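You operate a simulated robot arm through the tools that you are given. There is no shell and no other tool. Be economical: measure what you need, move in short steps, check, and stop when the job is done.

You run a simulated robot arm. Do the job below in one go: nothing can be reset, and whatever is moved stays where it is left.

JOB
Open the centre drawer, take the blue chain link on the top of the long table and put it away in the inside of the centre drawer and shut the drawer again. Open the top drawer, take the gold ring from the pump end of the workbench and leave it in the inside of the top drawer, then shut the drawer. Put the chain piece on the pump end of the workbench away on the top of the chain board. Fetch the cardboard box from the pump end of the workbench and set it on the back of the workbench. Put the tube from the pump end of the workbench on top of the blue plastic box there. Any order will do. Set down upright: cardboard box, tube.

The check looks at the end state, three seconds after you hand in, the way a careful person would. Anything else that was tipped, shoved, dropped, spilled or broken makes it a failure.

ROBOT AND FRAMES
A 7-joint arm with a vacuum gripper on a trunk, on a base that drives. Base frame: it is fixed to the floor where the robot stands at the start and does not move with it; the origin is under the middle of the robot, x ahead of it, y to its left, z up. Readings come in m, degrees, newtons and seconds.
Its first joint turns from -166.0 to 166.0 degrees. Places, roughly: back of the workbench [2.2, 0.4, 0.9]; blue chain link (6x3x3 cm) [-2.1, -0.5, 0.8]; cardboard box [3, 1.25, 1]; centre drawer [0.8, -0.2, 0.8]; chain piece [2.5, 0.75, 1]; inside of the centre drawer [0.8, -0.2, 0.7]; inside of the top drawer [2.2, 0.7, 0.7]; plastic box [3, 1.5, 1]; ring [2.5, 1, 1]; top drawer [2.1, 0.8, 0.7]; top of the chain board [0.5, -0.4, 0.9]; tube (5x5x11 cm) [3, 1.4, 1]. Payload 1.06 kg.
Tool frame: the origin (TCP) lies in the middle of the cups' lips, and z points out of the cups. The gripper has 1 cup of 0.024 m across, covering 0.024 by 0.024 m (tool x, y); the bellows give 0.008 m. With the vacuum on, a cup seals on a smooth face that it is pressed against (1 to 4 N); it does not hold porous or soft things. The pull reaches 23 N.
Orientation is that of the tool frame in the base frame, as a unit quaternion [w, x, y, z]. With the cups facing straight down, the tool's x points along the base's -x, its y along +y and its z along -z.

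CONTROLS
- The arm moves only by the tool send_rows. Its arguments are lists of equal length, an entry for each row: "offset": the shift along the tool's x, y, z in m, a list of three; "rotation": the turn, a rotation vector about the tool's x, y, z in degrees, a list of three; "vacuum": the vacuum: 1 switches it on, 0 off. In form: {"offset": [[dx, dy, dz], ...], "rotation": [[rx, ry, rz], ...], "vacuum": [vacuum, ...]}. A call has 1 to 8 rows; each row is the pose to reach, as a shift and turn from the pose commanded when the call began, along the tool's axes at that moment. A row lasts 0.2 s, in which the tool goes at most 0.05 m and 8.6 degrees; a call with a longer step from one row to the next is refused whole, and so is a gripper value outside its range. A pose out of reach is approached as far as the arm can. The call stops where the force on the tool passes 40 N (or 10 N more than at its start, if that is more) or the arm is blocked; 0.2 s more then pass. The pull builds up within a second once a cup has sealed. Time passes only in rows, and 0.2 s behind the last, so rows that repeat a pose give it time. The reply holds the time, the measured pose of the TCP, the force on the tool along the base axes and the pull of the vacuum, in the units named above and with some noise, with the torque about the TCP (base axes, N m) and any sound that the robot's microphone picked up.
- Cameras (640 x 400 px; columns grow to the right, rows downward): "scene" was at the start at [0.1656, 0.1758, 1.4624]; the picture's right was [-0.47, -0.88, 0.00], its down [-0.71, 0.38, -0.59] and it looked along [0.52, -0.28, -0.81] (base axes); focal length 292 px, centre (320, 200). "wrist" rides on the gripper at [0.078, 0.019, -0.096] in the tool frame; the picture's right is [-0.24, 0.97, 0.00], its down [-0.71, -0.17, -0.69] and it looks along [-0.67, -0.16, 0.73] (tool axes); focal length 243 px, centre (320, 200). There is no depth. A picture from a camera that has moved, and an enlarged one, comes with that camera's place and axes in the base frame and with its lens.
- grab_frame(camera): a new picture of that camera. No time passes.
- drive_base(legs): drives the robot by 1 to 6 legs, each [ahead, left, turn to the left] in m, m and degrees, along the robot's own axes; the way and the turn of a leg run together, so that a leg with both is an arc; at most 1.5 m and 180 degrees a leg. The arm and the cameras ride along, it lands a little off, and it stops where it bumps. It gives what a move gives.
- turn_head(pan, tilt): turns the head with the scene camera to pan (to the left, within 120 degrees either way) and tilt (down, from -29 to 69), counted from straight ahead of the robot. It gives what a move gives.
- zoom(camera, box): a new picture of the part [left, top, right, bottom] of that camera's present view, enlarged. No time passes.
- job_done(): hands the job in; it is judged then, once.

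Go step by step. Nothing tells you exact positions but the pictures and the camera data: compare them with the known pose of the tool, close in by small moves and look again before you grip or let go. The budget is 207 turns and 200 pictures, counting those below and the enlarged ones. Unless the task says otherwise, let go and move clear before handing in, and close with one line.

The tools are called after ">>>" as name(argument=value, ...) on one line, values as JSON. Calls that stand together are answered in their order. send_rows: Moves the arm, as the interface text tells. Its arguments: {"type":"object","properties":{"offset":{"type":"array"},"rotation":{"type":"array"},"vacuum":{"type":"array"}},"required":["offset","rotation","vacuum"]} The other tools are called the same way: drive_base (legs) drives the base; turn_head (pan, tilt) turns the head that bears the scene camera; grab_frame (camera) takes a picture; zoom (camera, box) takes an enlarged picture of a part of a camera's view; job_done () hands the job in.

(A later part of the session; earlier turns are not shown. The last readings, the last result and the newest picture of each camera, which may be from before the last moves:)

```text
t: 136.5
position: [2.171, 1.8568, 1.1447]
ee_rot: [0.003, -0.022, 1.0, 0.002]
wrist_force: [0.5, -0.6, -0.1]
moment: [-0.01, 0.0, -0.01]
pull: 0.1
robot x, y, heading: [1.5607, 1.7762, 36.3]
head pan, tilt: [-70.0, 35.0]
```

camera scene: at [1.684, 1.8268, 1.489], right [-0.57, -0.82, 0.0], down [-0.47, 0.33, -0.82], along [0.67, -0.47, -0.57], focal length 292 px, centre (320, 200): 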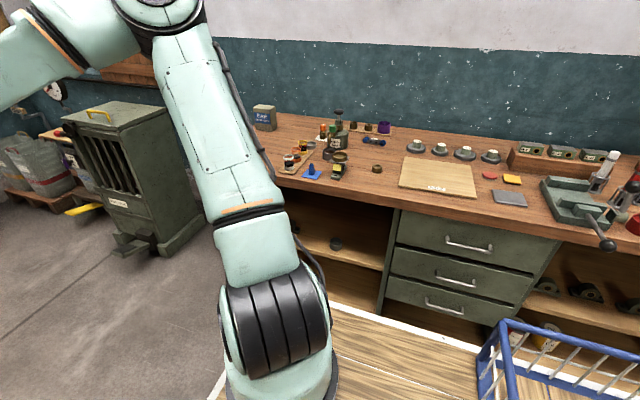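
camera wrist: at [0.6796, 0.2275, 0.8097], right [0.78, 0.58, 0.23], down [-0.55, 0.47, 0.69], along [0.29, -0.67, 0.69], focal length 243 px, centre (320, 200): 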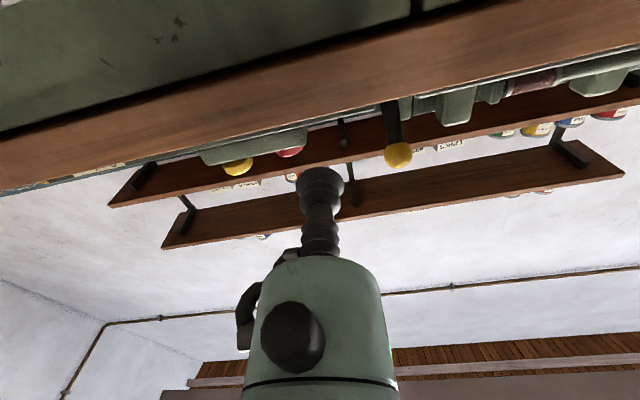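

>>> send_rows(offset=[[-0.0028, -0.0492, 0], [-0.0015, -0.0985, 0], [0.0036, -0.1478, 0], [0.0127, -0.1964, 0], [0.0257, -0.244, 0], [0.0424, -0.2906, 0], [0.0628, -0.3355, 0], [0.0868, -0.3787, 0]], rotation=[[0, 0, 4.2], [0, 0, 8.4], [0, 0, 12.6], [0, 0, 16.8], [0, 0, 21], [0, 0, 25.2], [0, 0, 29.4], [0, 0, 33.6]], vacuum=[0, 0, 0, 0, 0, 0, 0, 0])

>>> send_rows(offset=[[0, -0.049, 0], [0.0039, -0.098, 0], [0.0119, -0.1465, 0], [0.0237, -0.1945, 0], [0.0393, -0.2415, 0], [0.0476, -0.263, 0]], rotation=[[0, 0, 4], [0, 0, 8], [0, 0, 12], [0, 0, 16], [0, 0, 20], [0, 0, 22.1]], vacuum=[0, 0, 0, 0, 0, 0])

>>> grab_frame(camera="wrist")

>>> turn_head(pan=-60, tilt=35)

>>> grab_frame(camera="scene")

```text
t: 138.3
position: [2.0999, 1.4755, 1.1442]
ee_rot: [0.002, 0.269, 0.963, 0.002]
wrist_force: [0.7, 0.3, 0.1]
moment: [-0.01, 0.0, 0.01]
pull: 0.1
robot x, y, heading: [1.5607, 1.7755, 35.9]
head pan, tilt: [-70.0, 35.0]
```

```text
t: 139.7
position: [1.9229, 1.2752, 1.1439]
ee_rot: [0.001, 0.449, 0.894, 0.003]
wrist_force: [0.2, 0.7, -0.5]
moment: [0.03, -0.01, 0.0]
pull: 0.0
robot x, y, heading: [1.5603, 1.7753, 36.0]
head pan, tilt: [-70.0, 35.0]
```

```text
133 pictures are left
camera wrist: at [1.8899, 1.35, 1.2393], right [0.92, 0.39, 0.01], down [0.28, -0.67, 0.68], along [0.27, -0.63, -0.73], focal length 243 px, centre (320, 200)
```

wrist: 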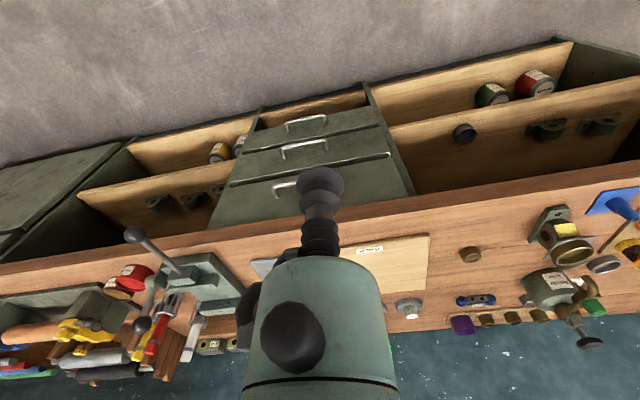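

```text
t: 140.4
position: [1.9238, 1.2749, 1.1434]
ee_rot: [0.002, 0.449, 0.894, 0.004]
wrist_force: [0.3, -0.7, -0.3]
moment: [-0.01, -0.01, 0.04]
pull: 0.0
robot x, y, heading: [1.5593, 1.7761, 36.2]
head pan, tilt: [-60.0, 35.0]
```

```text
132 pictures are left
camera scene: at [1.5982, 1.967, 1.489], right [-0.41, -0.91, 0.0], down [-0.52, 0.23, -0.82], along [0.75, -0.33, -0.57], focal length 292 px, centre (320, 200)
```

scene: 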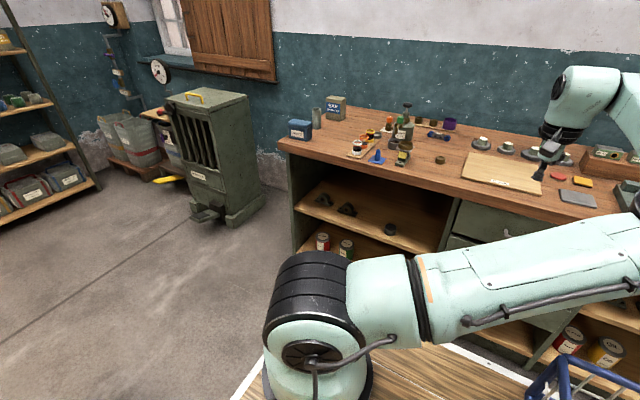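

The blue plastic box, tube and cardboard box are now visible at the far end. Next I tip the tool horizontal in front of the top drawer.

>>> send_rows(offset=[[-0.048, 0.01, 0], [-0.096, 0.017, 0], [-0.144, 0.017, 0], [-0.19, 0.017, 0]], rotation=[[0, 0, 0], [0, 0, 0], [0, 0, 0], [0, 0, 0]], vacuum=[0, 0, 0, 0])

>>> send_rows(offset=[[0, 0, 0], [0, 0, 0], [0, 0, 0], [0, 0, 0], [0, 0, 0], [0, 0, 0], [0, 0, 0], [0, 0, 0]], rotation=[[0, -8.5, 0], [0, -17, 0], [0, -25.5, 0], [0, -34, 0], [0, -42.5, 0], [0, -51, 0], [0, -59.5, 0], [0, -68, 0]], vacuum=[0, 0, 0, 0, 0, 0, 0, 0])

>>> send_rows(offset=[[0, 0, 0], [0, 0, 0], [0, 0, 0]], rotation=[[0, -8, 0], [0, -16, 0], [0, -22, 0]], vacuum=[0, 0, 0])

>>> turn_head(pan=-85, tilt=35)

>>> grab_frame(camera="scene")

```text
t: 141.4
position: [2.0417, 1.2336, 1.1083]
ee_rot: [0.004, 0.453, 0.891, 0.002]
wrist_force: [-3.8, -1.1, 1.7]
moment: [0.04, -0.35, 0.04]
pull: 0.1
out of reach, approached as far as the arm can: row 1, 2, 3, 4
robot x, y, heading: [1.5562, 1.7707, 35.8]
head pan, tilt: [-60.0, 35.0]
```

```text
t: 143.2
position: [2.0503, 1.2366, 1.1037]
ee_rot: [0.501, 0.373, 0.74, -0.248]
wrist_force: [0.7, -0.5, -1.0]
moment: [0.01, -0.01, -0.02]
pull: 0.1
robot x, y, heading: [1.56, 1.7773, 36.3]
head pan, tilt: [-60.0, 35.0]
```

```text
t: 144.1
position: [2.0514, 1.2349, 1.1058]
ee_rot: [0.634, 0.319, 0.63, -0.315]
wrist_force: [-0.7, 0.7, -0.9]
moment: [0.0, -0.04, 0.02]
pull: 0.2
robot x, y, heading: [1.5632, 1.7697, 36.1]
head pan, tilt: [-60.0, 35.0]
```

```text
t: 144.9
position: [2.0523, 1.2356, 1.1053]
ee_rot: [0.633, 0.318, 0.632, -0.314]
wrist_force: [-0.3, 0.8, 0.6]
moment: [0.01, -0.01, -0.01]
pull: 0.0
robot x, y, heading: [1.5604, 1.7756, 36.0]
head pan, tilt: [-85.0, 35.0]
```

```text
131 pictures are left
camera scene: at [1.5757, 1.9365, 1.489], right [-0.75, -0.66, 0.0], down [-0.38, 0.43, -0.82], along [0.54, -0.62, -0.57], focal length 292 px, centre (320, 200)
```

scene: 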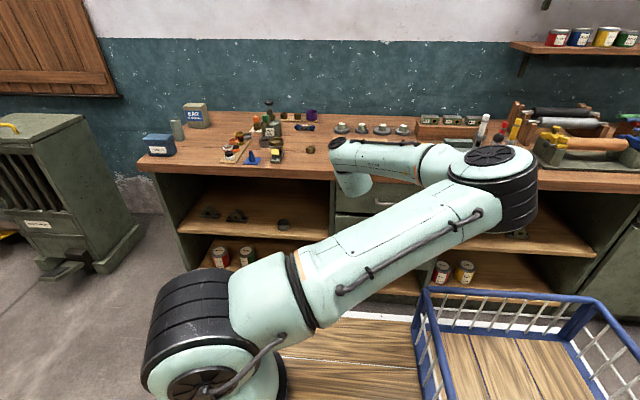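

The arm's shoulder actually sits about 0.25 m ahead of the robot's centre, with ~0.75 m reach from there. I reposition the base: 0.2 m back and 0.23 m toward the bench.

>>> drive_base(legs=[[-0.2, 0, 0], [0, -0.2, 0]])

>>> grab_frame(camera="scene")

>>> grab_frame(camera="wrist")

```text
t: 147.7
position: [2.0021, 0.9537, 1.1046]
ee_rot: [0.632, 0.321, 0.63, -0.317]
wrist_force: [0.0, -0.8, 0.7]
moment: [0.01, -0.03, -0.03]
pull: 0.0
robot x, y, heading: [1.5169, 1.4953, 35.7]
head pan, tilt: [-85.0, 35.0]
```

```text
130 pictures are left
camera scene: at [1.5317, 1.6569, 1.489], right [-0.76, -0.65, 0.0], down [-0.37, 0.43, -0.82], along [0.53, -0.62, -0.57], focal length 292 px, centre (320, 200)
```

scene: 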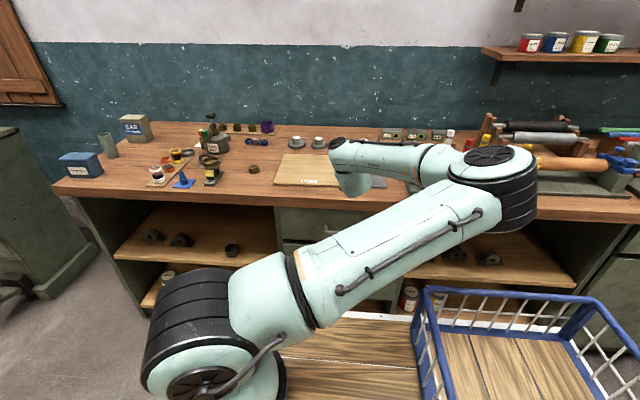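

```text
129 pictures are left
camera wrist: at [1.9612, 1.0428, 1.0274], right [0.78, 0.58, 0.24], down [-0.55, 0.45, 0.71], along [0.3, -0.68, 0.67], focal length 243 px, centre (320, 200)
```

wrist: 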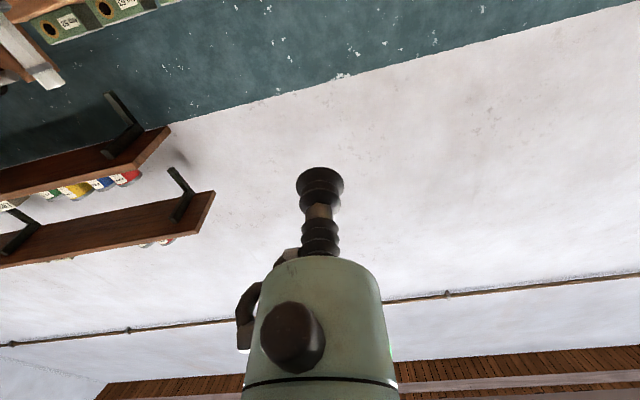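

Now I slide the tool to just in front of the drawer face, left of its handle, then lower it.

>>> send_rows(offset=[[0, 0.03, -0.03], [0, 0.06, -0.06], [0, 0.09, -0.09], [0, 0.125, -0.11], [0, 0.15, -0.115]], rotation=[[0, 0, 0], [0, 0, 0], [0, 0, 0], [0, 0, 0], [0, 0, 0]], vacuum=[0, 0, 0, 0, 0])

>>> grab_frame(camera="scene")

```text
t: 148.9
position: [2.0546, 1.1346, 1.1076]
ee_rot: [0.632, 0.321, 0.63, -0.318]
wrist_force: [-1.1, 0.2, 0.5]
moment: [0.01, -0.04, 0.02]
pull: 0.2
robot x, y, heading: [1.5137, 1.4962, 35.7]
head pan, tilt: [-85.0, 35.0]
```

```text
128 pictures are left
camera scene: at [1.5313, 1.6567, 1.489], right [-0.76, -0.65, 0.0], down [-0.37, 0.43, -0.82], along [0.53, -0.62, -0.57], focal length 292 px, centre (320, 200)
```

scene: 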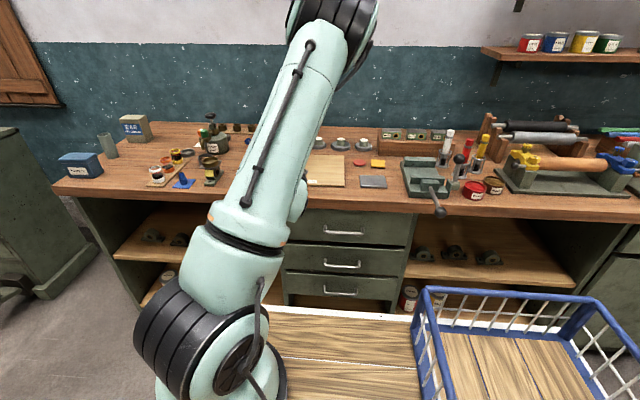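

>>> send_rows(offset=[[0.045, 0, 0], [0.09, 0, 0], [0.135, 0, 0], [0.18, 0, 0], [0.225, 0, 0], [0.27, 0, 0], [0.3, 0, 0], [0.325, 0, 0]], rotation=[[0, 0, 0], [0, 0, 0], [0, 0, 0], [0, 0, 0], [0, 0, 0], [0, 0, 0], [0, 0, 0], [0, 0, 0]], vacuum=[0, 0, 0, 0, 0, 0, 0, 0])

>>> grab_frame(camera="wrist")

```text
t: 150.7
position: [2.0584, 1.136, 0.7791]
ee_rot: [0.632, 0.32, 0.63, -0.317]
wrist_force: [0.3, -0.3, -0.7]
moment: [-0.02, 0.0, 0.02]
pull: 0.0
robot x, y, heading: [1.5159, 1.4942, 35.6]
head pan, tilt: [-85.0, 35.0]
```

```text
127 pictures are left
camera wrist: at [2.0157, 1.2261, 0.7018], right [0.78, 0.58, 0.24], down [-0.55, 0.45, 0.71], along [0.3, -0.68, 0.67], focal length 243 px, centre (320, 200)
```

wrist: 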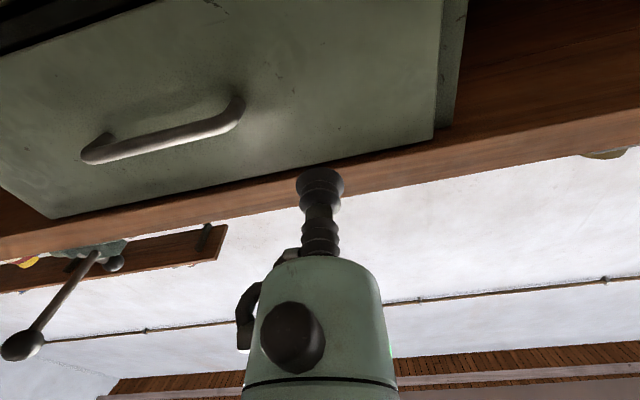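

Good placement. I advance with the vacuum on.

>>> send_rows(offset=[[0, 0, 0.04], [0, 0, 0.07], [0, 0, 0.09], [0, 0, 0.097], [0, 0, 0.103], [0, 0, 0.109], [0, 0, 0.115], [0, 0, 0.115]], rotation=[[0, 0, 0], [0, 0, 0], [0, 0, 0], [0, 0, 0], [0, 0, 0], [0, 0, 0], [0, 0, 0], [0, 0, 0]], vacuum=[1, 1, 1, 1, 1, 1, 1, 1])

>>> grab_frame(camera="wrist")

```text
t: 152.5
position: [2.1257, 1.0431, 0.7814]
ee_rot: [0.632, 0.321, 0.63, -0.318]
wrist_force: [0.8, 0.5, 1.1]
moment: [-0.01, 0.02, 0.03]
pull: 0.0
robot x, y, heading: [1.5159, 1.4947, 35.6]
head pan, tilt: [-85.0, 35.0]
```

```text
126 pictures are left
camera wrist: at [2.0837, 1.1325, 0.7028], right [0.78, 0.58, 0.24], down [-0.55, 0.45, 0.71], along [0.3, -0.68, 0.67], focal length 243 px, centre (320, 200)
```

wrist: 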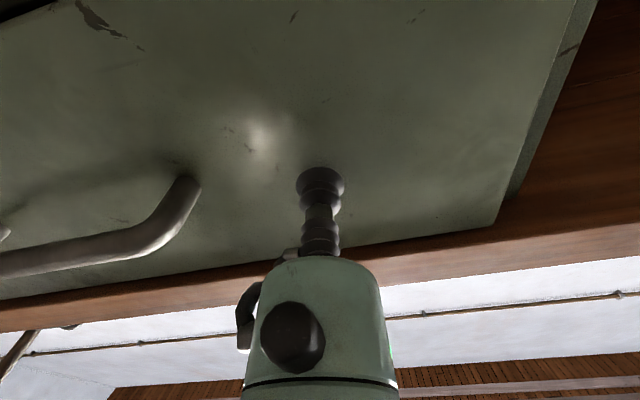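

>>> send_rows(offset=[[0, 0, 0.004], [0, 0, 0.008], [0, 0, 0.011], [0, 0, 0.014], [0, 0, 0.017], [0, 0, 0.02], [0, 0, 0.02]], rotation=[[0, 0, 0], [0, 0, 0], [0, 0, 0], [0, 0, 0], [0, 0, 0], [0, 0, 0], [0, 0, 0]], vacuum=[1, 1, 1, 1, 1, 1, 1])

```text
t: 154.2
position: [2.1363, 1.03, 0.7808]
ee_rot: [0.632, 0.322, 0.629, -0.318]
wrist_force: [-9.4, 18.1, 12.7]
moment: [0.16, 0.21, -0.1]
pull: 22.7
robot x, y, heading: [1.516, 1.4932, 35.7]
head pan, tilt: [-85.0, 35.0]
stopped in row 7: the force on the tool passed its limit at 40 N (the readings are from after the stop); the commanded pose is now the measured one
```

Sealed. I pull the drawer open.

>>> send_rows(offset=[[0, 0, -0.004], [0, 0, -0.01], [0, 0, -0.02], [0, 0, -0.04], [0, 0, -0.06], [0, 0, -0.08], [0, 0, -0.1], [0, 0, -0.12]], rotation=[[0, 0, 0], [0, 0, 0], [0, 0, 0], [0, 0, 0], [0, 0, 0], [0, 0, 0], [0, 0, 0], [0, 0, 0]], vacuum=[1, 1, 1, 1, 1, 1, 1, 1])

>>> send_rows(offset=[[0, 0, -0.02], [0, 0, -0.04], [0, 0, -0.06], [0, 0, -0.08], [0, 0, -0.1], [0, 0, -0.12], [0, 0, -0.13], [0, 0, -0.13]], rotation=[[0, 0, 0], [0, 0, 0], [0, 0, 0], [0, 0, 0], [0, 0, 0], [0, 0, 0], [0, 0, 0], [0, 0, 0]], vacuum=[1, 1, 1, 1, 1, 1, 1, 1])

>>> grab_frame(camera="scene")

```text
t: 156.0
position: [2.0662, 1.1255, 0.7802]
ee_rot: [0.632, 0.32, 0.631, -0.315]
wrist_force: [7.9, 3.9, 0.4]
moment: [0.07, 0.07, -0.16]
pull: 23.1
robot x, y, heading: [1.5142, 1.4933, 35.6]
head pan, tilt: [-85.0, 35.0]
```

```text
t: 157.8
position: [1.9894, 1.2296, 0.7811]
ee_rot: [0.632, 0.322, 0.629, -0.318]
wrist_force: [0.3, 1.2, 9.6]
moment: [0.03, 0.01, -0.08]
pull: 22.5
robot x, y, heading: [1.5133, 1.4919, 35.7]
head pan, tilt: [-85.0, 35.0]
```

```text
125 pictures are left
camera scene: at [1.5313, 1.6574, 1.489], right [-0.76, -0.65, 0.0], down [-0.37, 0.43, -0.82], along [0.53, -0.62, -0.57], focal length 292 px, centre (320, 200)
```

scene: 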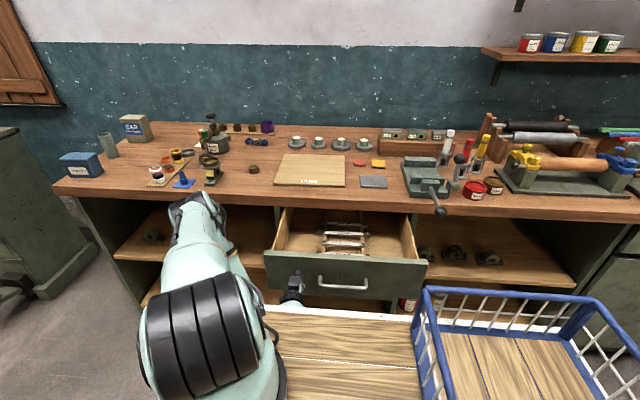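

The top drawer is ~25 cm open (wrenches in the middle, free floor at the sides). I release and lift clear.

>>> send_rows(offset=[[0, 0, 0], [0, 0, 0], [0, 0, 0], [0, 0, -0.01], [0, 0, -0.03], [0, 0, -0.05]], rotation=[[0, 0, 0], [0, 0, 0], [0, 0, 0], [0, 0, 0], [0, 0, 0], [0, 0, 0]], vacuum=[0, 0, 0, 0, 0, 0])

>>> send_rows(offset=[[-0.045, 0, 0], [-0.09, 0, 0], [-0.135, 0, 0], [-0.18, 0, 0], [-0.225, 0, 0], [-0.26, 0, 0]], rotation=[[0, 0, 0], [0, 0, 0], [0, 0, 0], [0, 0, 0], [0, 0, 0], [0, 0, 0]], vacuum=[0, 0, 0, 0, 0, 0])

>>> grab_frame(camera="scene")

```text
t: 159.2
position: [1.9578, 1.2697, 0.7812]
ee_rot: [0.632, 0.322, 0.63, -0.318]
wrist_force: [-0.4, 0.0, 0.8]
moment: [0.0, -0.03, -0.04]
pull: 0.0
robot x, y, heading: [1.5185, 1.4926, 35.8]
head pan, tilt: [-85.0, 35.0]
```

```text
t: 160.8
position: [1.9898, 1.2559, 0.9657]
ee_rot: [0.669, 0.315, 0.611, -0.282]
wrist_force: [-0.2, -0.9, -0.2]
moment: [-0.01, -0.01, 0.0]
pull: 0.1
out of reach, approached as far as the arm can: row 5, 6
robot x, y, heading: [1.513, 1.4943, 35.8]
head pan, tilt: [-85.0, 35.0]
stopped in row 6: the arm was blocked; the commanded pose is now the measured one
```

```text
124 pictures are left
camera scene: at [1.5348, 1.6545, 1.4893], right [-0.76, -0.65, 0.0], down [-0.38, 0.44, -0.82], along [0.53, -0.62, -0.58], focal length 292 px, centre (320, 200)
```

scene: 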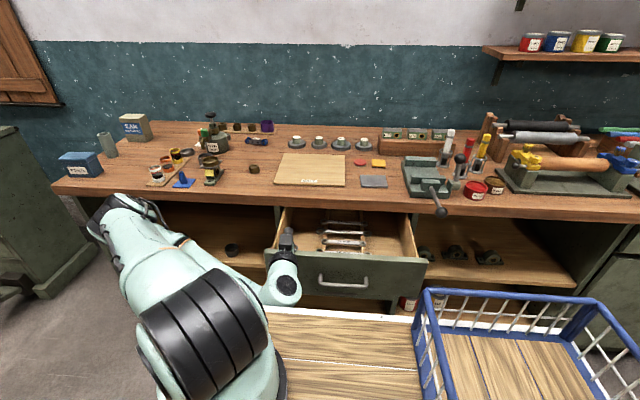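

The arm got blocked, probably by the elbow against the bench edge. I back the robot away from the bench a little to free it.

>>> drive_base(legs=[[0, 0.15, 0]])

>>> grab_frame(camera="scene")

>>> grab_frame(camera="wrist")

```text
t: 162.2
position: [1.8994, 1.3786, 0.9646]
ee_rot: [0.668, 0.315, 0.612, -0.284]
wrist_force: [-0.4, 0.7, -0.5]
moment: [0.02, 0.0, 0.0]
pull: 0.1
robot x, y, heading: [1.4222, 1.6213, 35.8]
head pan, tilt: [-85.0, 35.0]
```

```text
123 pictures are left
camera scene: at [1.4459, 1.7784, 1.4893], right [-0.76, -0.65, 0.0], down [-0.38, 0.44, -0.82], along [0.53, -0.62, -0.58], focal length 292 px, centre (320, 200)
```

scene: 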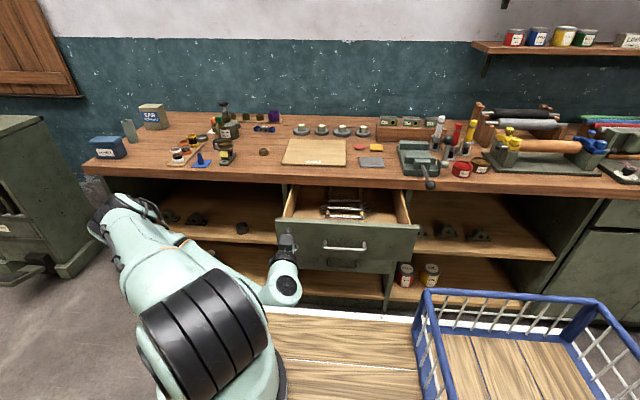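

```text
122 pictures are left
camera wrist: at [1.8587, 1.4665, 0.8833], right [0.72, 0.62, 0.31], down [-0.63, 0.41, 0.66], along [0.28, -0.67, 0.69], focal length 243 px, centre (320, 200)
```

wrist: 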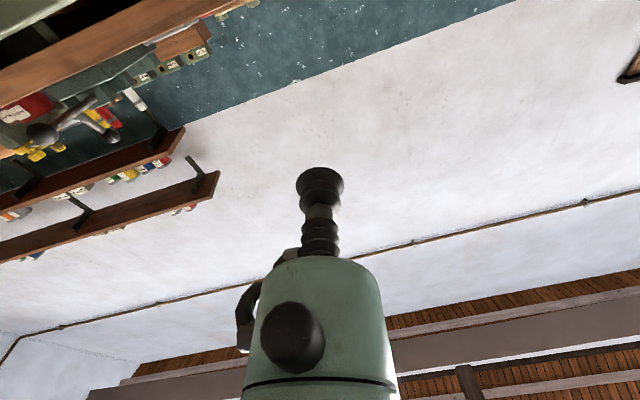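

Nothing was disturbed and the drawer stayed open. I raise the tool while moving it outward.

>>> send_rows(offset=[[-0.03, 0, 0.02], [-0.06, 0, 0.05], [-0.09, 0, 0.08], [-0.12, 0, 0.11], [-0.15, 0, 0.14], [-0.18, 0, 0.17]], rotation=[[0, 0, 0], [0, 0, 0], [0, 0, 0], [0, 0, 0], [0, 0, 0], [0, 0, 0]], vacuum=[0, 0, 0, 0, 0, 0])

>>> grab_frame(camera="scene")

```text
t: 163.6
position: [1.9906, 1.2492, 1.1564]
ee_rot: [0.669, 0.315, 0.611, -0.284]
wrist_force: [0.7, -0.7, 0.1]
moment: [-0.02, 0.0, -0.03]
pull: 0.2
robot x, y, heading: [1.4257, 1.6192, 35.8]
head pan, tilt: [-85.0, 35.0]
```

```text
121 pictures are left
camera scene: at [1.4421, 1.7818, 1.489], right [-0.76, -0.65, 0.0], down [-0.38, 0.43, -0.82], along [0.54, -0.62, -0.57], focal length 292 px, centre (320, 200)
```

scene: 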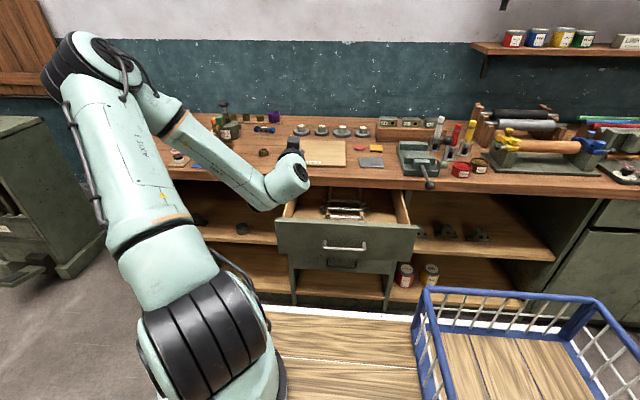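

I bring the tool back to pointing straight down.

>>> send_rows(offset=[[0, 0, 0], [0, 0, 0], [0, 0, 0], [0, 0, 0], [0, 0, 0], [0, 0, 0], [0, 0, 0], [0, 0, 0]], rotation=[[0.59, 8.47, -0.04], [1.18, 16.95, -0.08], [1.78, 25.4, -0.12], [2.37, 33.9, -0.16], [2.96, 42.4, -0.2], [3.55, 50.8, -0.24], [4.15, 59.3, -0.28], [4.74, 67.8, -0.3]], vacuum=[0, 0, 0, 0, 0, 0, 0, 0])

>>> send_rows(offset=[[0, 0, 0], [0, 0, 0], [0, 0, 0]], rotation=[[0.59, 8.4, 0], [1.18, 16.9, 0], [1.77, 25.3, 0]], vacuum=[0, 0, 0])

>>> grab_frame(camera="wrist")

>>> grab_frame(camera="scene")

```text
t: 165.4
position: [1.9905, 1.2525, 1.1553]
ee_rot: [0.2, 0.44, 0.871, -0.085]
wrist_force: [-5.5, -2.9, -0.9]
moment: [0.29, -0.4, 0.21]
pull: 0.0
out of reach, approached as far as the arm can: row 7
robot x, y, heading: [1.4244, 1.6232, 35.9]
head pan, tilt: [-85.0, 35.0]
```

```text
t: 166.2
position: [1.988, 1.2494, 1.1548]
ee_rot: [-0.001, 0.455, 0.891, 0.002]
wrist_force: [0.0, -0.6, 0.0]
moment: [0.01, -0.06, 0.01]
pull: 0.0
robot x, y, heading: [1.4253, 1.6197, 35.5]
head pan, tilt: [-85.0, 35.0]
```

```text
120 pictures are left
camera wrist: at [1.9558, 1.3254, 1.2514], right [0.93, 0.38, 0.0], down [0.28, -0.68, 0.68], along [0.26, -0.63, -0.73], focal length 243 px, centre (320, 200)
```

wrist: 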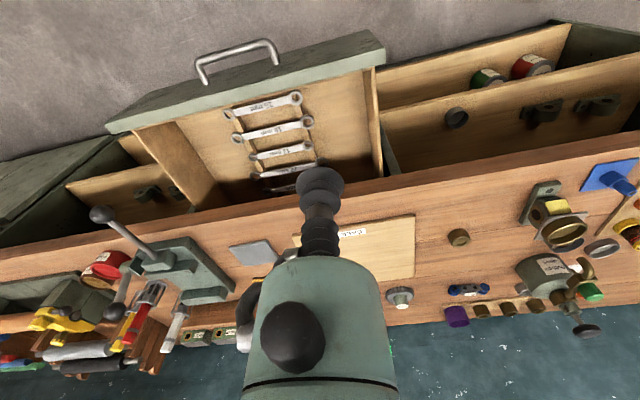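

```text
119 pictures are left
camera scene: at [1.4414, 1.7818, 1.489], right [-0.76, -0.65, 0.0], down [-0.37, 0.43, -0.82], along [0.54, -0.62, -0.57], focal length 292 px, centre (320, 200)
```

scene: 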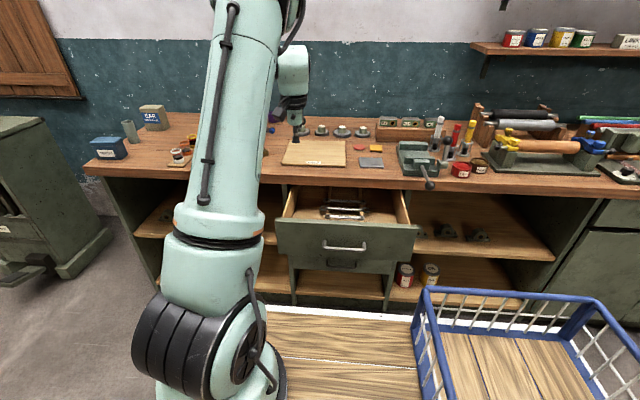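

The ring is near (2.40, 1.05), too far from here. I'll move ahead, turn the robot to face the bench (clear of the open drawer and rear cabinet), then swing the arm back to the front.

>>> drive_base(legs=[[0.36, -0.1, 0], [0, 0, -89.6]])

>>> send_rows(offset=[[0.0019, 0.0494, 0], [0.0078, 0.0986, 0], [0.0174, 0.1471, 0], [0.0308, 0.1947, 0], [0.048, 0.2411, 0], [0.0687, 0.286, 0], [0.0928, 0.3292, 0], [0.1203, 0.3703, 0]], rotation=[[0, 0, -4.5], [0, 0, -9], [0, 0, -13.5], [0, 0, -18], [0, 0, -22.5], [0, 0, -27], [0, 0, -31.5], [0, 0, -36]], vacuum=[0, 0, 0, 0, 0, 0, 0, 0])

```text
t: 172.4
position: [1.4174, 1.1784, 1.155]
ee_rot: [0.0, 0.949, 0.317, 0.001]
wrist_force: [0.9, -0.1, -0.6]
moment: [0.0, -0.02, -0.02]
pull: 0.1
robot x, y, heading: [1.7784, 1.7456, -53.4]
head pan, tilt: [-85.0, 35.0]
```

```text
t: 174.2
position: [1.7351, 0.9557, 1.1563]
ee_rot: [0.001, 0.805, 0.593, 0.001]
wrist_force: [0.7, -0.5, 0.6]
moment: [0.01, -0.01, -0.03]
pull: 0.1
robot x, y, heading: [1.7751, 1.7511, -53.2]
head pan, tilt: [-85.0, 35.0]
```

>>> send_rows(offset=[[0.0019, 0.0494, 0], [0.0078, 0.0986, 0], [0.0174, 0.1471, 0], [0.0308, 0.1947, 0], [0.048, 0.2411, 0], [0.0687, 0.286, 0], [0.0928, 0.3292, 0], [0.1203, 0.3703, 0]], rotation=[[0, 0, -4.5], [0, 0, -9], [0, 0, -13.5], [0, 0, -18], [0, 0, -22.5], [0, 0, -27], [0, 0, -31.5], [0, 0, -36]], vacuum=[0, 0, 0, 0, 0, 0, 0, 0])

>>> send_rows(offset=[[0.0019, 0.0494, 0], [0.0078, 0.0986, 0], [0.0174, 0.1471, 0], [0.0308, 0.1947, 0]], rotation=[[0, 0, -4.5], [0, 0, -9], [0, 0, -13.5], [0, 0, -18]], vacuum=[0, 0, 0, 0])

>>> turn_head(pan=0, tilt=45)

>>> grab_frame(camera="scene")

>>> grab_frame(camera="wrist")

```text
t: 176.0
position: [2.1254, 0.9613, 1.1567]
ee_rot: [0.001, 0.581, 0.814, 0.0]
wrist_force: [-0.3, 0.5, -0.5]
moment: [-0.02, -0.04, 0.01]
pull: 0.0
robot x, y, heading: [1.7772, 1.7485, -53.4]
head pan, tilt: [-85.0, 35.0]
```

```text
t: 177.0
position: [2.2996, 1.0528, 1.1579]
ee_rot: [0.001, 0.447, 0.894, 0.0]
wrist_force: [0.2, 0.6, 0.6]
moment: [0.04, -0.01, 0.02]
pull: 0.1
robot x, y, heading: [1.7812, 1.7507, -53.2]
head pan, tilt: [-85.0, 35.0]
```

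```text
t: 178.6
position: [2.2987, 1.0532, 1.1579]
ee_rot: [0.001, 0.448, 0.894, 0.001]
wrist_force: [-0.3, 0.0, 0.8]
moment: [-0.01, -0.01, -0.03]
pull: 0.0
robot x, y, heading: [1.7784, 1.747, -53.1]
head pan, tilt: [0.0, 45.0]
```

```text
118 pictures are left
camera scene: at [2.0543, 1.7281, 1.4742], right [-0.8, -0.6, 0.0], down [-0.42, 0.57, -0.71], along [0.42, -0.57, -0.71], focal length 292 px, centre (320, 200)
```

scene: 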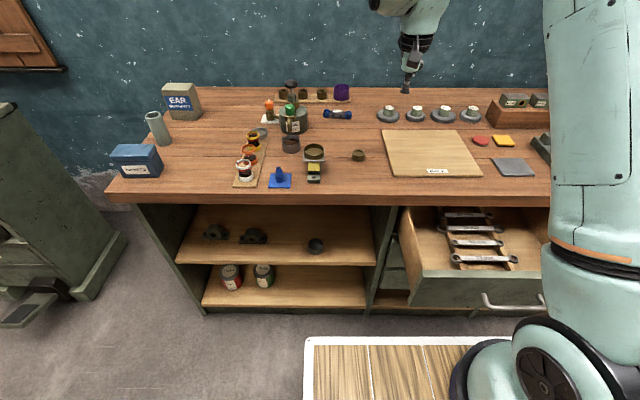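

```text
117 pictures are left
camera wrist: at [2.2669, 1.1279, 1.2536], right [0.92, 0.39, 0.0], down [0.29, -0.67, 0.69], along [0.27, -0.63, -0.73], focal length 243 px, centre (320, 200)
```

wrist: 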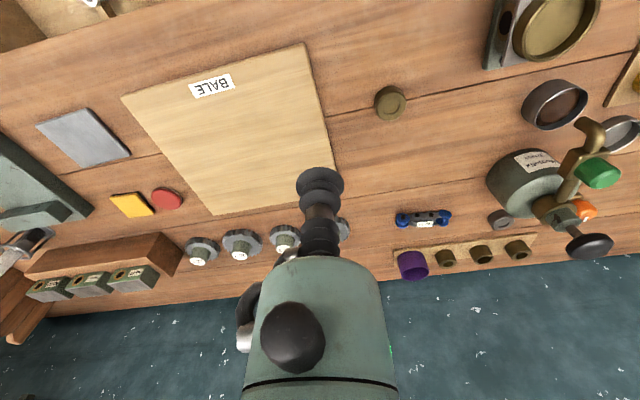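

From this stance both the ring (≈ 2.407, 1.045) and the drawer are within reach. I move above the ring.

>>> send_rows(offset=[[-0.03, 0.035, 0.01], [-0.06, 0.07, 0.02], [-0.071, 0.082, 0.06], [-0.071, 0.082, 0.1], [-0.071, 0.082, 0.14], [-0.071, 0.082, 0.16]], rotation=[[0, 0, 0], [0, 0, 0], [0, 0, 0], [0, 0, 0], [0, 0, 0], [0, 0, 0]], vacuum=[0, 0, 0, 0, 0, 0])

>>> zoom(camera="wrist", box=[240, 50, 400, 200])

```text
t: 179.9
position: [2.4084, 1.0467, 0.9951]
ee_rot: [0.002, 0.447, 0.895, 0.0]
wrist_force: [-0.4, 0.0, 0.0]
moment: [0.02, -0.03, -0.03]
pull: 0.0
robot x, y, heading: [1.7745, 1.7493, -53.1]
head pan, tilt: [0.0, 45.0]
```

```text
2.67 times, centred on (320, 125) of wrist
camera zoom: at [2.3752, 1.121, 1.0914], right [0.92, 0.4, 0.0], down [0.29, -0.67, 0.69], along [0.27, -0.63, -0.73], focal length 647 px, centre (320, 400)
```

zoom: 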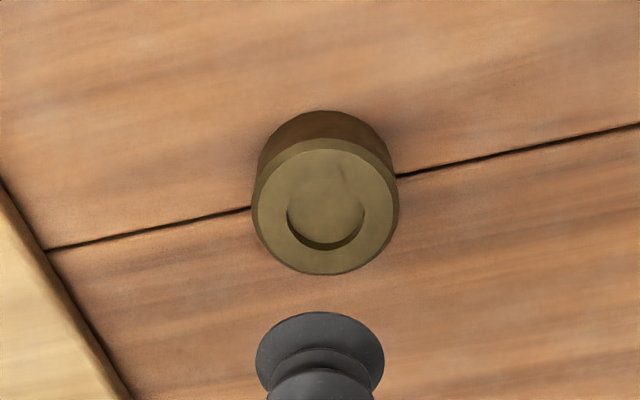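

Nearly centred. I make a small correction and press down gently with the vacuum on.

>>> send_rows(offset=[[-0.004, 0.001, 0.03], [-0.004, 0.001, 0.05], [-0.004, 0.001, 0.056], [-0.004, 0.001, 0.061], [-0.004, 0.001, 0.065], [-0.004, 0.001, 0.068], [-0.004, 0.001, 0.071], [-0.004, 0.001, 0.071]], rotation=[[0, 0, 0], [0, 0, 0], [0, 0, 0], [0, 0, 0], [0, 0, 0], [0, 0, 0], [0, 0, 0], [0, 0, 0]], vacuum=[1, 1, 1, 1, 1, 1, 1, 1])

```text
t: 181.8
position: [2.411, 1.0425, 0.9253]
ee_rot: [0.0, 0.447, 0.895, 0.0]
wrist_force: [-0.1, 0.5, 0.7]
moment: [0.03, 0.02, 0.0]
pull: 22.7
robot x, y, heading: [1.7762, 1.7462, -53.5]
head pan, tilt: [0.0, 45.0]
```

Gripped with full pull. I lift the ring and carry it over the free space on the left side of the open drawer (≈ 2.089, 1.128).

>>> send_rows(offset=[[0, 0, -0.02], [0, 0, -0.06], [0, 0, -0.11], [0, 0, -0.15]], rotation=[[0, 0, 0], [0, 0, 0], [0, 0, 0], [0, 0, 0]], vacuum=[1, 1, 1, 1])

>>> send_rows(offset=[[0.037, -0.03, 0], [0.074, -0.06, 0], [0.111, -0.09, 0], [0.148, -0.118, 0], [0.185, -0.147, 0], [0.222, -0.176, 0], [0.261, -0.207, 0]], rotation=[[0, 0, 0], [0, 0, 0], [0, 0, 0], [0, 0, 0], [0, 0, 0], [0, 0, 0], [0, 0, 0]], vacuum=[1, 1, 1, 1, 1, 1, 1])

>>> grab_frame(camera="wrist")

>>> grab_frame(camera="scene")

```text
t: 182.8
position: [2.4088, 1.043, 1.0748]
ee_rot: [0.0, 0.446, 0.895, 0.0]
wrist_force: [-0.3, -0.3, -1.7]
moment: [0.01, 0.01, -0.02]
pull: 22.8
robot x, y, heading: [1.7737, 1.7463, -53.3]
head pan, tilt: [0.0, 45.0]
```

```text
t: 184.3
position: [2.0894, 1.1264, 1.0737]
ee_rot: [0.001, 0.447, 0.895, -0.001]
wrist_force: [0.2, -0.4, -1.7]
moment: [-0.02, 0.0, 0.04]
pull: 23.7
robot x, y, heading: [1.7758, 1.7466, -53.0]
head pan, tilt: [0.0, 45.0]
```

```text
115 pictures are left
camera wrist: at [2.0564, 1.2023, 1.1699], right [0.92, 0.4, 0.0], down [0.29, -0.67, 0.69], along [0.27, -0.63, -0.73], focal length 243 px, centre (320, 200)
```

wrist: 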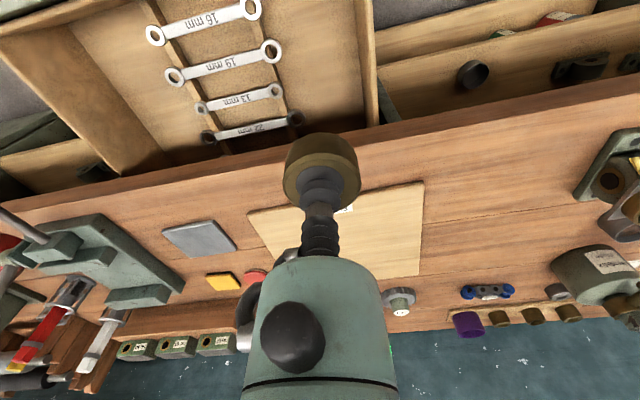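

```text
114 pictures are left
camera scene: at [2.0548, 1.7281, 1.4741], right [-0.8, -0.6, 0.0], down [-0.42, 0.57, -0.71], along [0.42, -0.57, -0.71], focal length 292 px, centre (320, 200)
```

scene: 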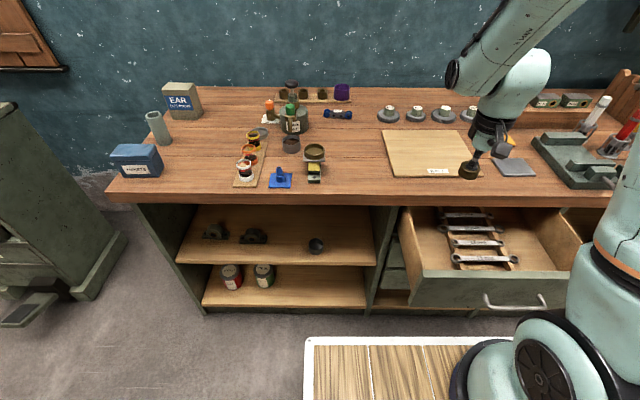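

The spot below is clear floor between the wrenches and the side wall. I descend.

>>> send_rows(offset=[[0, 0, 0.05], [0, 0, 0.1], [0, 0, 0.15], [0, 0, 0.2], [0, 0, 0.24], [0, 0, 0.27], [0, 0, 0.29]], rotation=[[0, 0, 0], [0, 0, 0], [0, 0, 0], [0, 0, 0], [0, 0, 0], [0, 0, 0], [0, 0, 0]], vacuum=[1, 1, 1, 1, 1, 1, 1])

>>> grab_frame(camera="wrist")

```text
t: 185.9
position: [2.0894, 1.1261, 0.7838]
ee_rot: [0.001, 0.447, 0.895, 0.0]
wrist_force: [-1.0, 0.0, -2.9]
moment: [-0.01, 0.03, 0.04]
pull: 22.9
robot x, y, heading: [1.7775, 1.7459, -53.2]
head pan, tilt: [0.0, 45.0]
```

```text
113 pictures are left
camera wrist: at [2.0563, 1.2013, 0.8803], right [0.92, 0.4, 0.0], down [0.29, -0.67, 0.69], along [0.27, -0.63, -0.73], focal length 243 px, centre (320, 200)
```

wrist: 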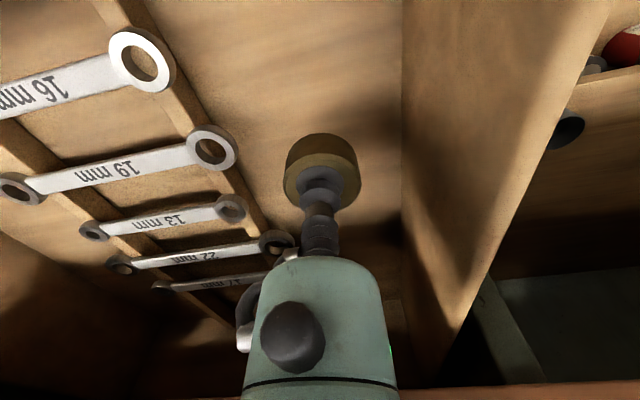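

>>> send_rows(offset=[[0, 0, 0.01], [0, 0, 0.018], [0, 0, 0.024], [0, 0, 0.029], [0, 0, 0.033], [0, 0, 0.036], [0, 0, 0.039]], rotation=[[0, 0, 0], [0, 0, 0], [0, 0, 0], [0, 0, 0], [0, 0, 0], [0, 0, 0], [0, 0, 0]], vacuum=[1, 1, 1, 1, 1, 1, 1])

```text
t: 187.6
position: [2.089, 1.1278, 0.7464]
ee_rot: [0.0, 0.448, 0.894, 0.001]
wrist_force: [0.2, -0.2, -1.7]
moment: [0.01, 0.03, 0.0]
pull: 23.0
robot x, y, heading: [1.7798, 1.7447, -53.3]
head pan, tilt: [0.0, 45.0]
```

>>> send_rows(offset=[[0, 0, 0.004], [0, 0, 0.007], [0, 0, 0.01], [0, 0, 0.012], [0, 0, 0.014], [0, 0, 0.016], [0, 0, 0.018]], rotation=[[0, 0, 0], [0, 0, 0], [0, 0, 0], [0, 0, 0], [0, 0, 0], [0, 0, 0], [0, 0, 0]], vacuum=[1, 1, 1, 1, 1, 1, 1])

```text
t: 189.2
position: [2.0908, 1.127, 0.7278]
ee_rot: [0.001, 0.447, 0.894, 0.0]
wrist_force: [-0.1, 0.6, -2.0]
moment: [-0.01, 0.02, 0.0]
pull: 23.4
robot x, y, heading: [1.7743, 1.7474, -53.3]
head pan, tilt: [0.0, 45.0]
```

No contact yet; this drawer's floor is lower. I look before continuing.

>>> grab_frame(camera="wrist")

>>> send_rows(offset=[[0, 0, 0.004], [0, 0, 0.008], [0, 0, 0.011], [0, 0, 0.014], [0, 0, 0.017], [0, 0, 0.02], [0, 0, 0.023]], rotation=[[0, 0, 0], [0, 0, 0], [0, 0, 0], [0, 0, 0], [0, 0, 0], [0, 0, 0], [0, 0, 0]], vacuum=[1, 1, 1, 1, 1, 1, 1])

>>> grab_frame(camera="wrist")

```text
112 pictures are left
camera wrist: at [2.0569, 1.2015, 0.8236], right [0.92, 0.4, 0.0], down [0.29, -0.67, 0.69], along [0.27, -0.63, -0.73], focal length 243 px, centre (320, 200)
```

wrist: 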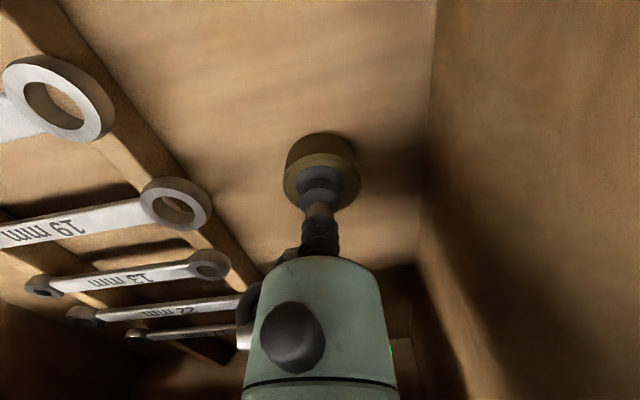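

```text
t: 190.1
position: [2.0913, 1.1246, 0.7174]
ee_rot: [0.003, 0.447, 0.895, -0.001]
wrist_force: [1.3, 0.8, 19.9]
moment: [0.03, 0.01, 0.01]
pull: 23.2
robot x, y, heading: [1.7809, 1.7492, -53.1]
head pan, tilt: [0.0, 45.0]
stopped in row 4: the force on the tool passed its limit at 46 N (the readings are from after the stop); the commanded pose is now the measured one
```

```text
111 pictures are left
camera wrist: at [2.0575, 1.2005, 0.8125], right [0.92, 0.4, 0.0], down [0.29, -0.67, 0.69], along [0.27, -0.63, -0.72], focal length 243 px, centre (320, 200)
```

wrist: 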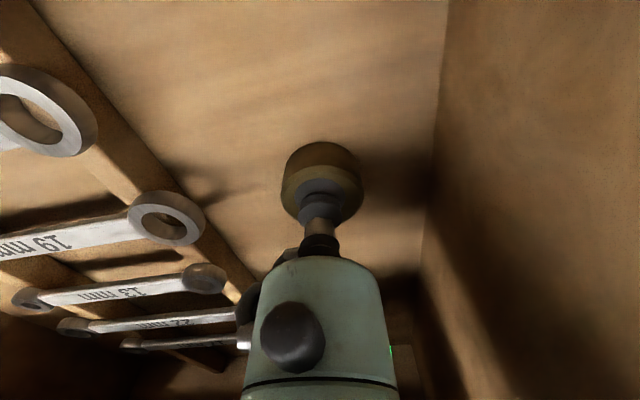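

Contact with the floor. I release and rise.

>>> send_rows(offset=[[0, 0, -0.003], [0, 0, -0.004], [0, 0, -0.004], [0, 0, -0.004], [0, 0, -0.01], [0, 0, -0.03], [0, 0, -0.07], [0, 0, -0.11]], rotation=[[0, 0, 0], [0, 0, 0], [0, 0, 0], [0, 0, 0], [0, 0, 0], [0, 0, 0], [0, 0, 0], [0, 0, 0]], vacuum=[1, 0, 0, 0, 0, 0, 0, 0])

>>> send_rows(offset=[[0, 0, -0.045], [0, 0, -0.09], [0, 0, -0.135], [0, 0, -0.18], [0, 0, -0.225], [0, 0, -0.27], [0, 0, -0.32]], rotation=[[0, 0, 0], [0, 0, 0], [0, 0, 0], [0, 0, 0], [0, 0, 0], [0, 0, 0], [0, 0, 0]], vacuum=[0, 0, 0, 0, 0, 0, 0])

>>> grab_frame(camera="wrist")

>>> grab_frame(camera="scene")

```text
t: 191.9
position: [2.0882, 1.1271, 0.8269]
ee_rot: [0.002, 0.447, 0.895, 0.0]
wrist_force: [1.3, 0.3, 0.1]
moment: [0.03, -0.01, -0.05]
pull: 0.0
robot x, y, heading: [1.7797, 1.7511, -53.0]
head pan, tilt: [0.0, 45.0]
```

```text
t: 193.5
position: [2.0907, 1.1263, 1.1457]
ee_rot: [0.002, 0.447, 0.894, 0.0]
wrist_force: [0.3, -0.8, 0.0]
moment: [-0.01, 0.02, 0.01]
pull: 0.1
robot x, y, heading: [1.7764, 1.7466, -53.0]
head pan, tilt: [0.0, 45.0]
```

```text
110 pictures are left
camera wrist: at [2.0575, 1.2014, 1.2407], right [0.92, 0.4, 0.0], down [0.29, -0.67, 0.69], along [0.27, -0.63, -0.73], focal length 243 px, centre (320, 200)
```

wrist: 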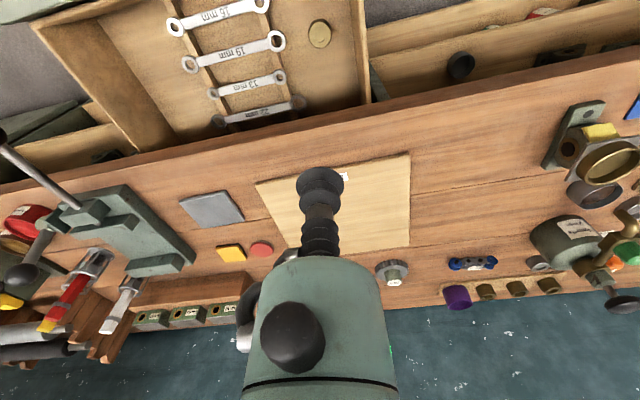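

```text
109 pictures are left
camera scene: at [2.0546, 1.7279, 1.4741], right [-0.8, -0.6, 0.0], down [-0.42, 0.57, -0.71], along [0.42, -0.57, -0.71], focal length 292 px, centre (320, 200)
```

scene: 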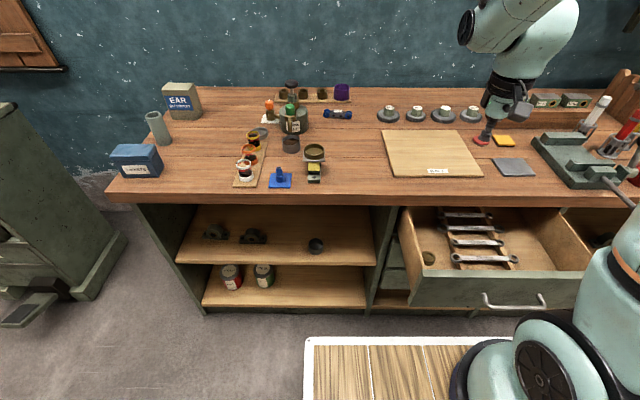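

The ring lies flat in the drawer. To shut this drawer I return to the sideways stance: rotate along the bench, back up a little, and swing the arm to the right side again.

>>> drive_base(legs=[[0, 0, 89.2], [-0.35, 0.08, 0]])

>>> send_rows(offset=[[0.0, 0, 0]], rotation=[[0, 0, 0]], vacuum=[0])

```text
t: 199.7
position: [2.0671, 1.9129, 1.1446]
ee_rot: [0.003, -0.314, 0.949, 0.002]
wrist_force: [-0.1, -0.4, -0.2]
moment: [0.0, -0.05, -0.01]
pull: 0.1
robot x, y, heading: [1.4482, 1.6009, 36.5]
head pan, tilt: [0.0, 45.0]
```

```text
t: 200.1
position: [2.0682, 1.9132, 1.1452]
ee_rot: [0.002, -0.315, 0.949, 0.001]
wrist_force: [-0.2, 0.0, -0.1]
moment: [-0.06, 0.0, 0.02]
pull: 0.0
robot x, y, heading: [1.4454, 1.6044, 36.6]
head pan, tilt: [0.0, 45.0]
```

>>> send_rows(offset=[[0.0154, -0.0462, 0], [0.0357, -0.0904, 0], [0.0607, -0.1321, 0], [0.0901, -0.171, 0], [0.1235, -0.2064, 0], [0.1605, -0.238, 0], [0.2007, -0.2654, 0], [0.2436, -0.2883, 0]], rotation=[[0, 0, 7.5], [0, 0, 15], [0, 0, 22.5], [0, 0, 30], [0, 0, 37.5], [0, 0, 45], [0, 0, 52.5], [0, 0, 60]], vacuum=[0, 0, 0, 0, 0, 0, 0, 0])

>>> send_rows(offset=[[0.0069, -0.0482, 0], [0.0189, -0.0954, 0], [0.0359, -0.141, 0], [0.0586, -0.1858, 0]], rotation=[[0, 0, 7.5], [0, 0, 15], [0, 0, 22.5], [0, 0, 30]], vacuum=[0, 0, 0, 0])

>>> turn_head(pan=-85, tilt=40)

>>> grab_frame(camera="scene")

```text
t: 201.9
position: [2.0451, 1.5358, 1.1436]
ee_rot: [0.001, 0.202, 0.979, 0.002]
wrist_force: [-0.7, 0.0, 0.0]
moment: [0.0, 0.01, 0.04]
pull: 0.1
robot x, y, heading: [1.4474, 1.6018, 36.7]
head pan, tilt: [0.0, 45.0]
```

```text
refused: row 4 steps farther than a row can; nothing moved
```

```text
t: 203.4
position: [2.0448, 1.5371, 1.1435]
ee_rot: [0.002, 0.201, 0.98, 0.002]
wrist_force: [0.6, -0.7, -0.4]
moment: [-0.03, 0.0, 0.0]
pull: 0.1
robot x, y, heading: [1.4457, 1.6008, 36.5]
head pan, tilt: [-85.0, 40.0]
```

```text
108 pictures are left
camera scene: at [1.4575, 1.7665, 1.4814], right [-0.75, -0.66, 0.0], down [-0.43, 0.48, -0.77], along [0.51, -0.57, -0.64], focal length 292 px, centre (320, 200)
```

scene: 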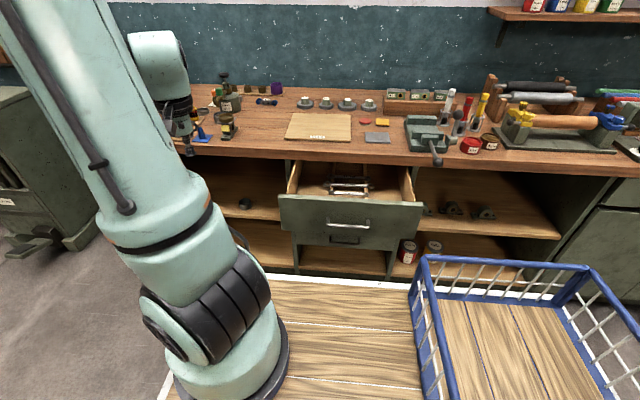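

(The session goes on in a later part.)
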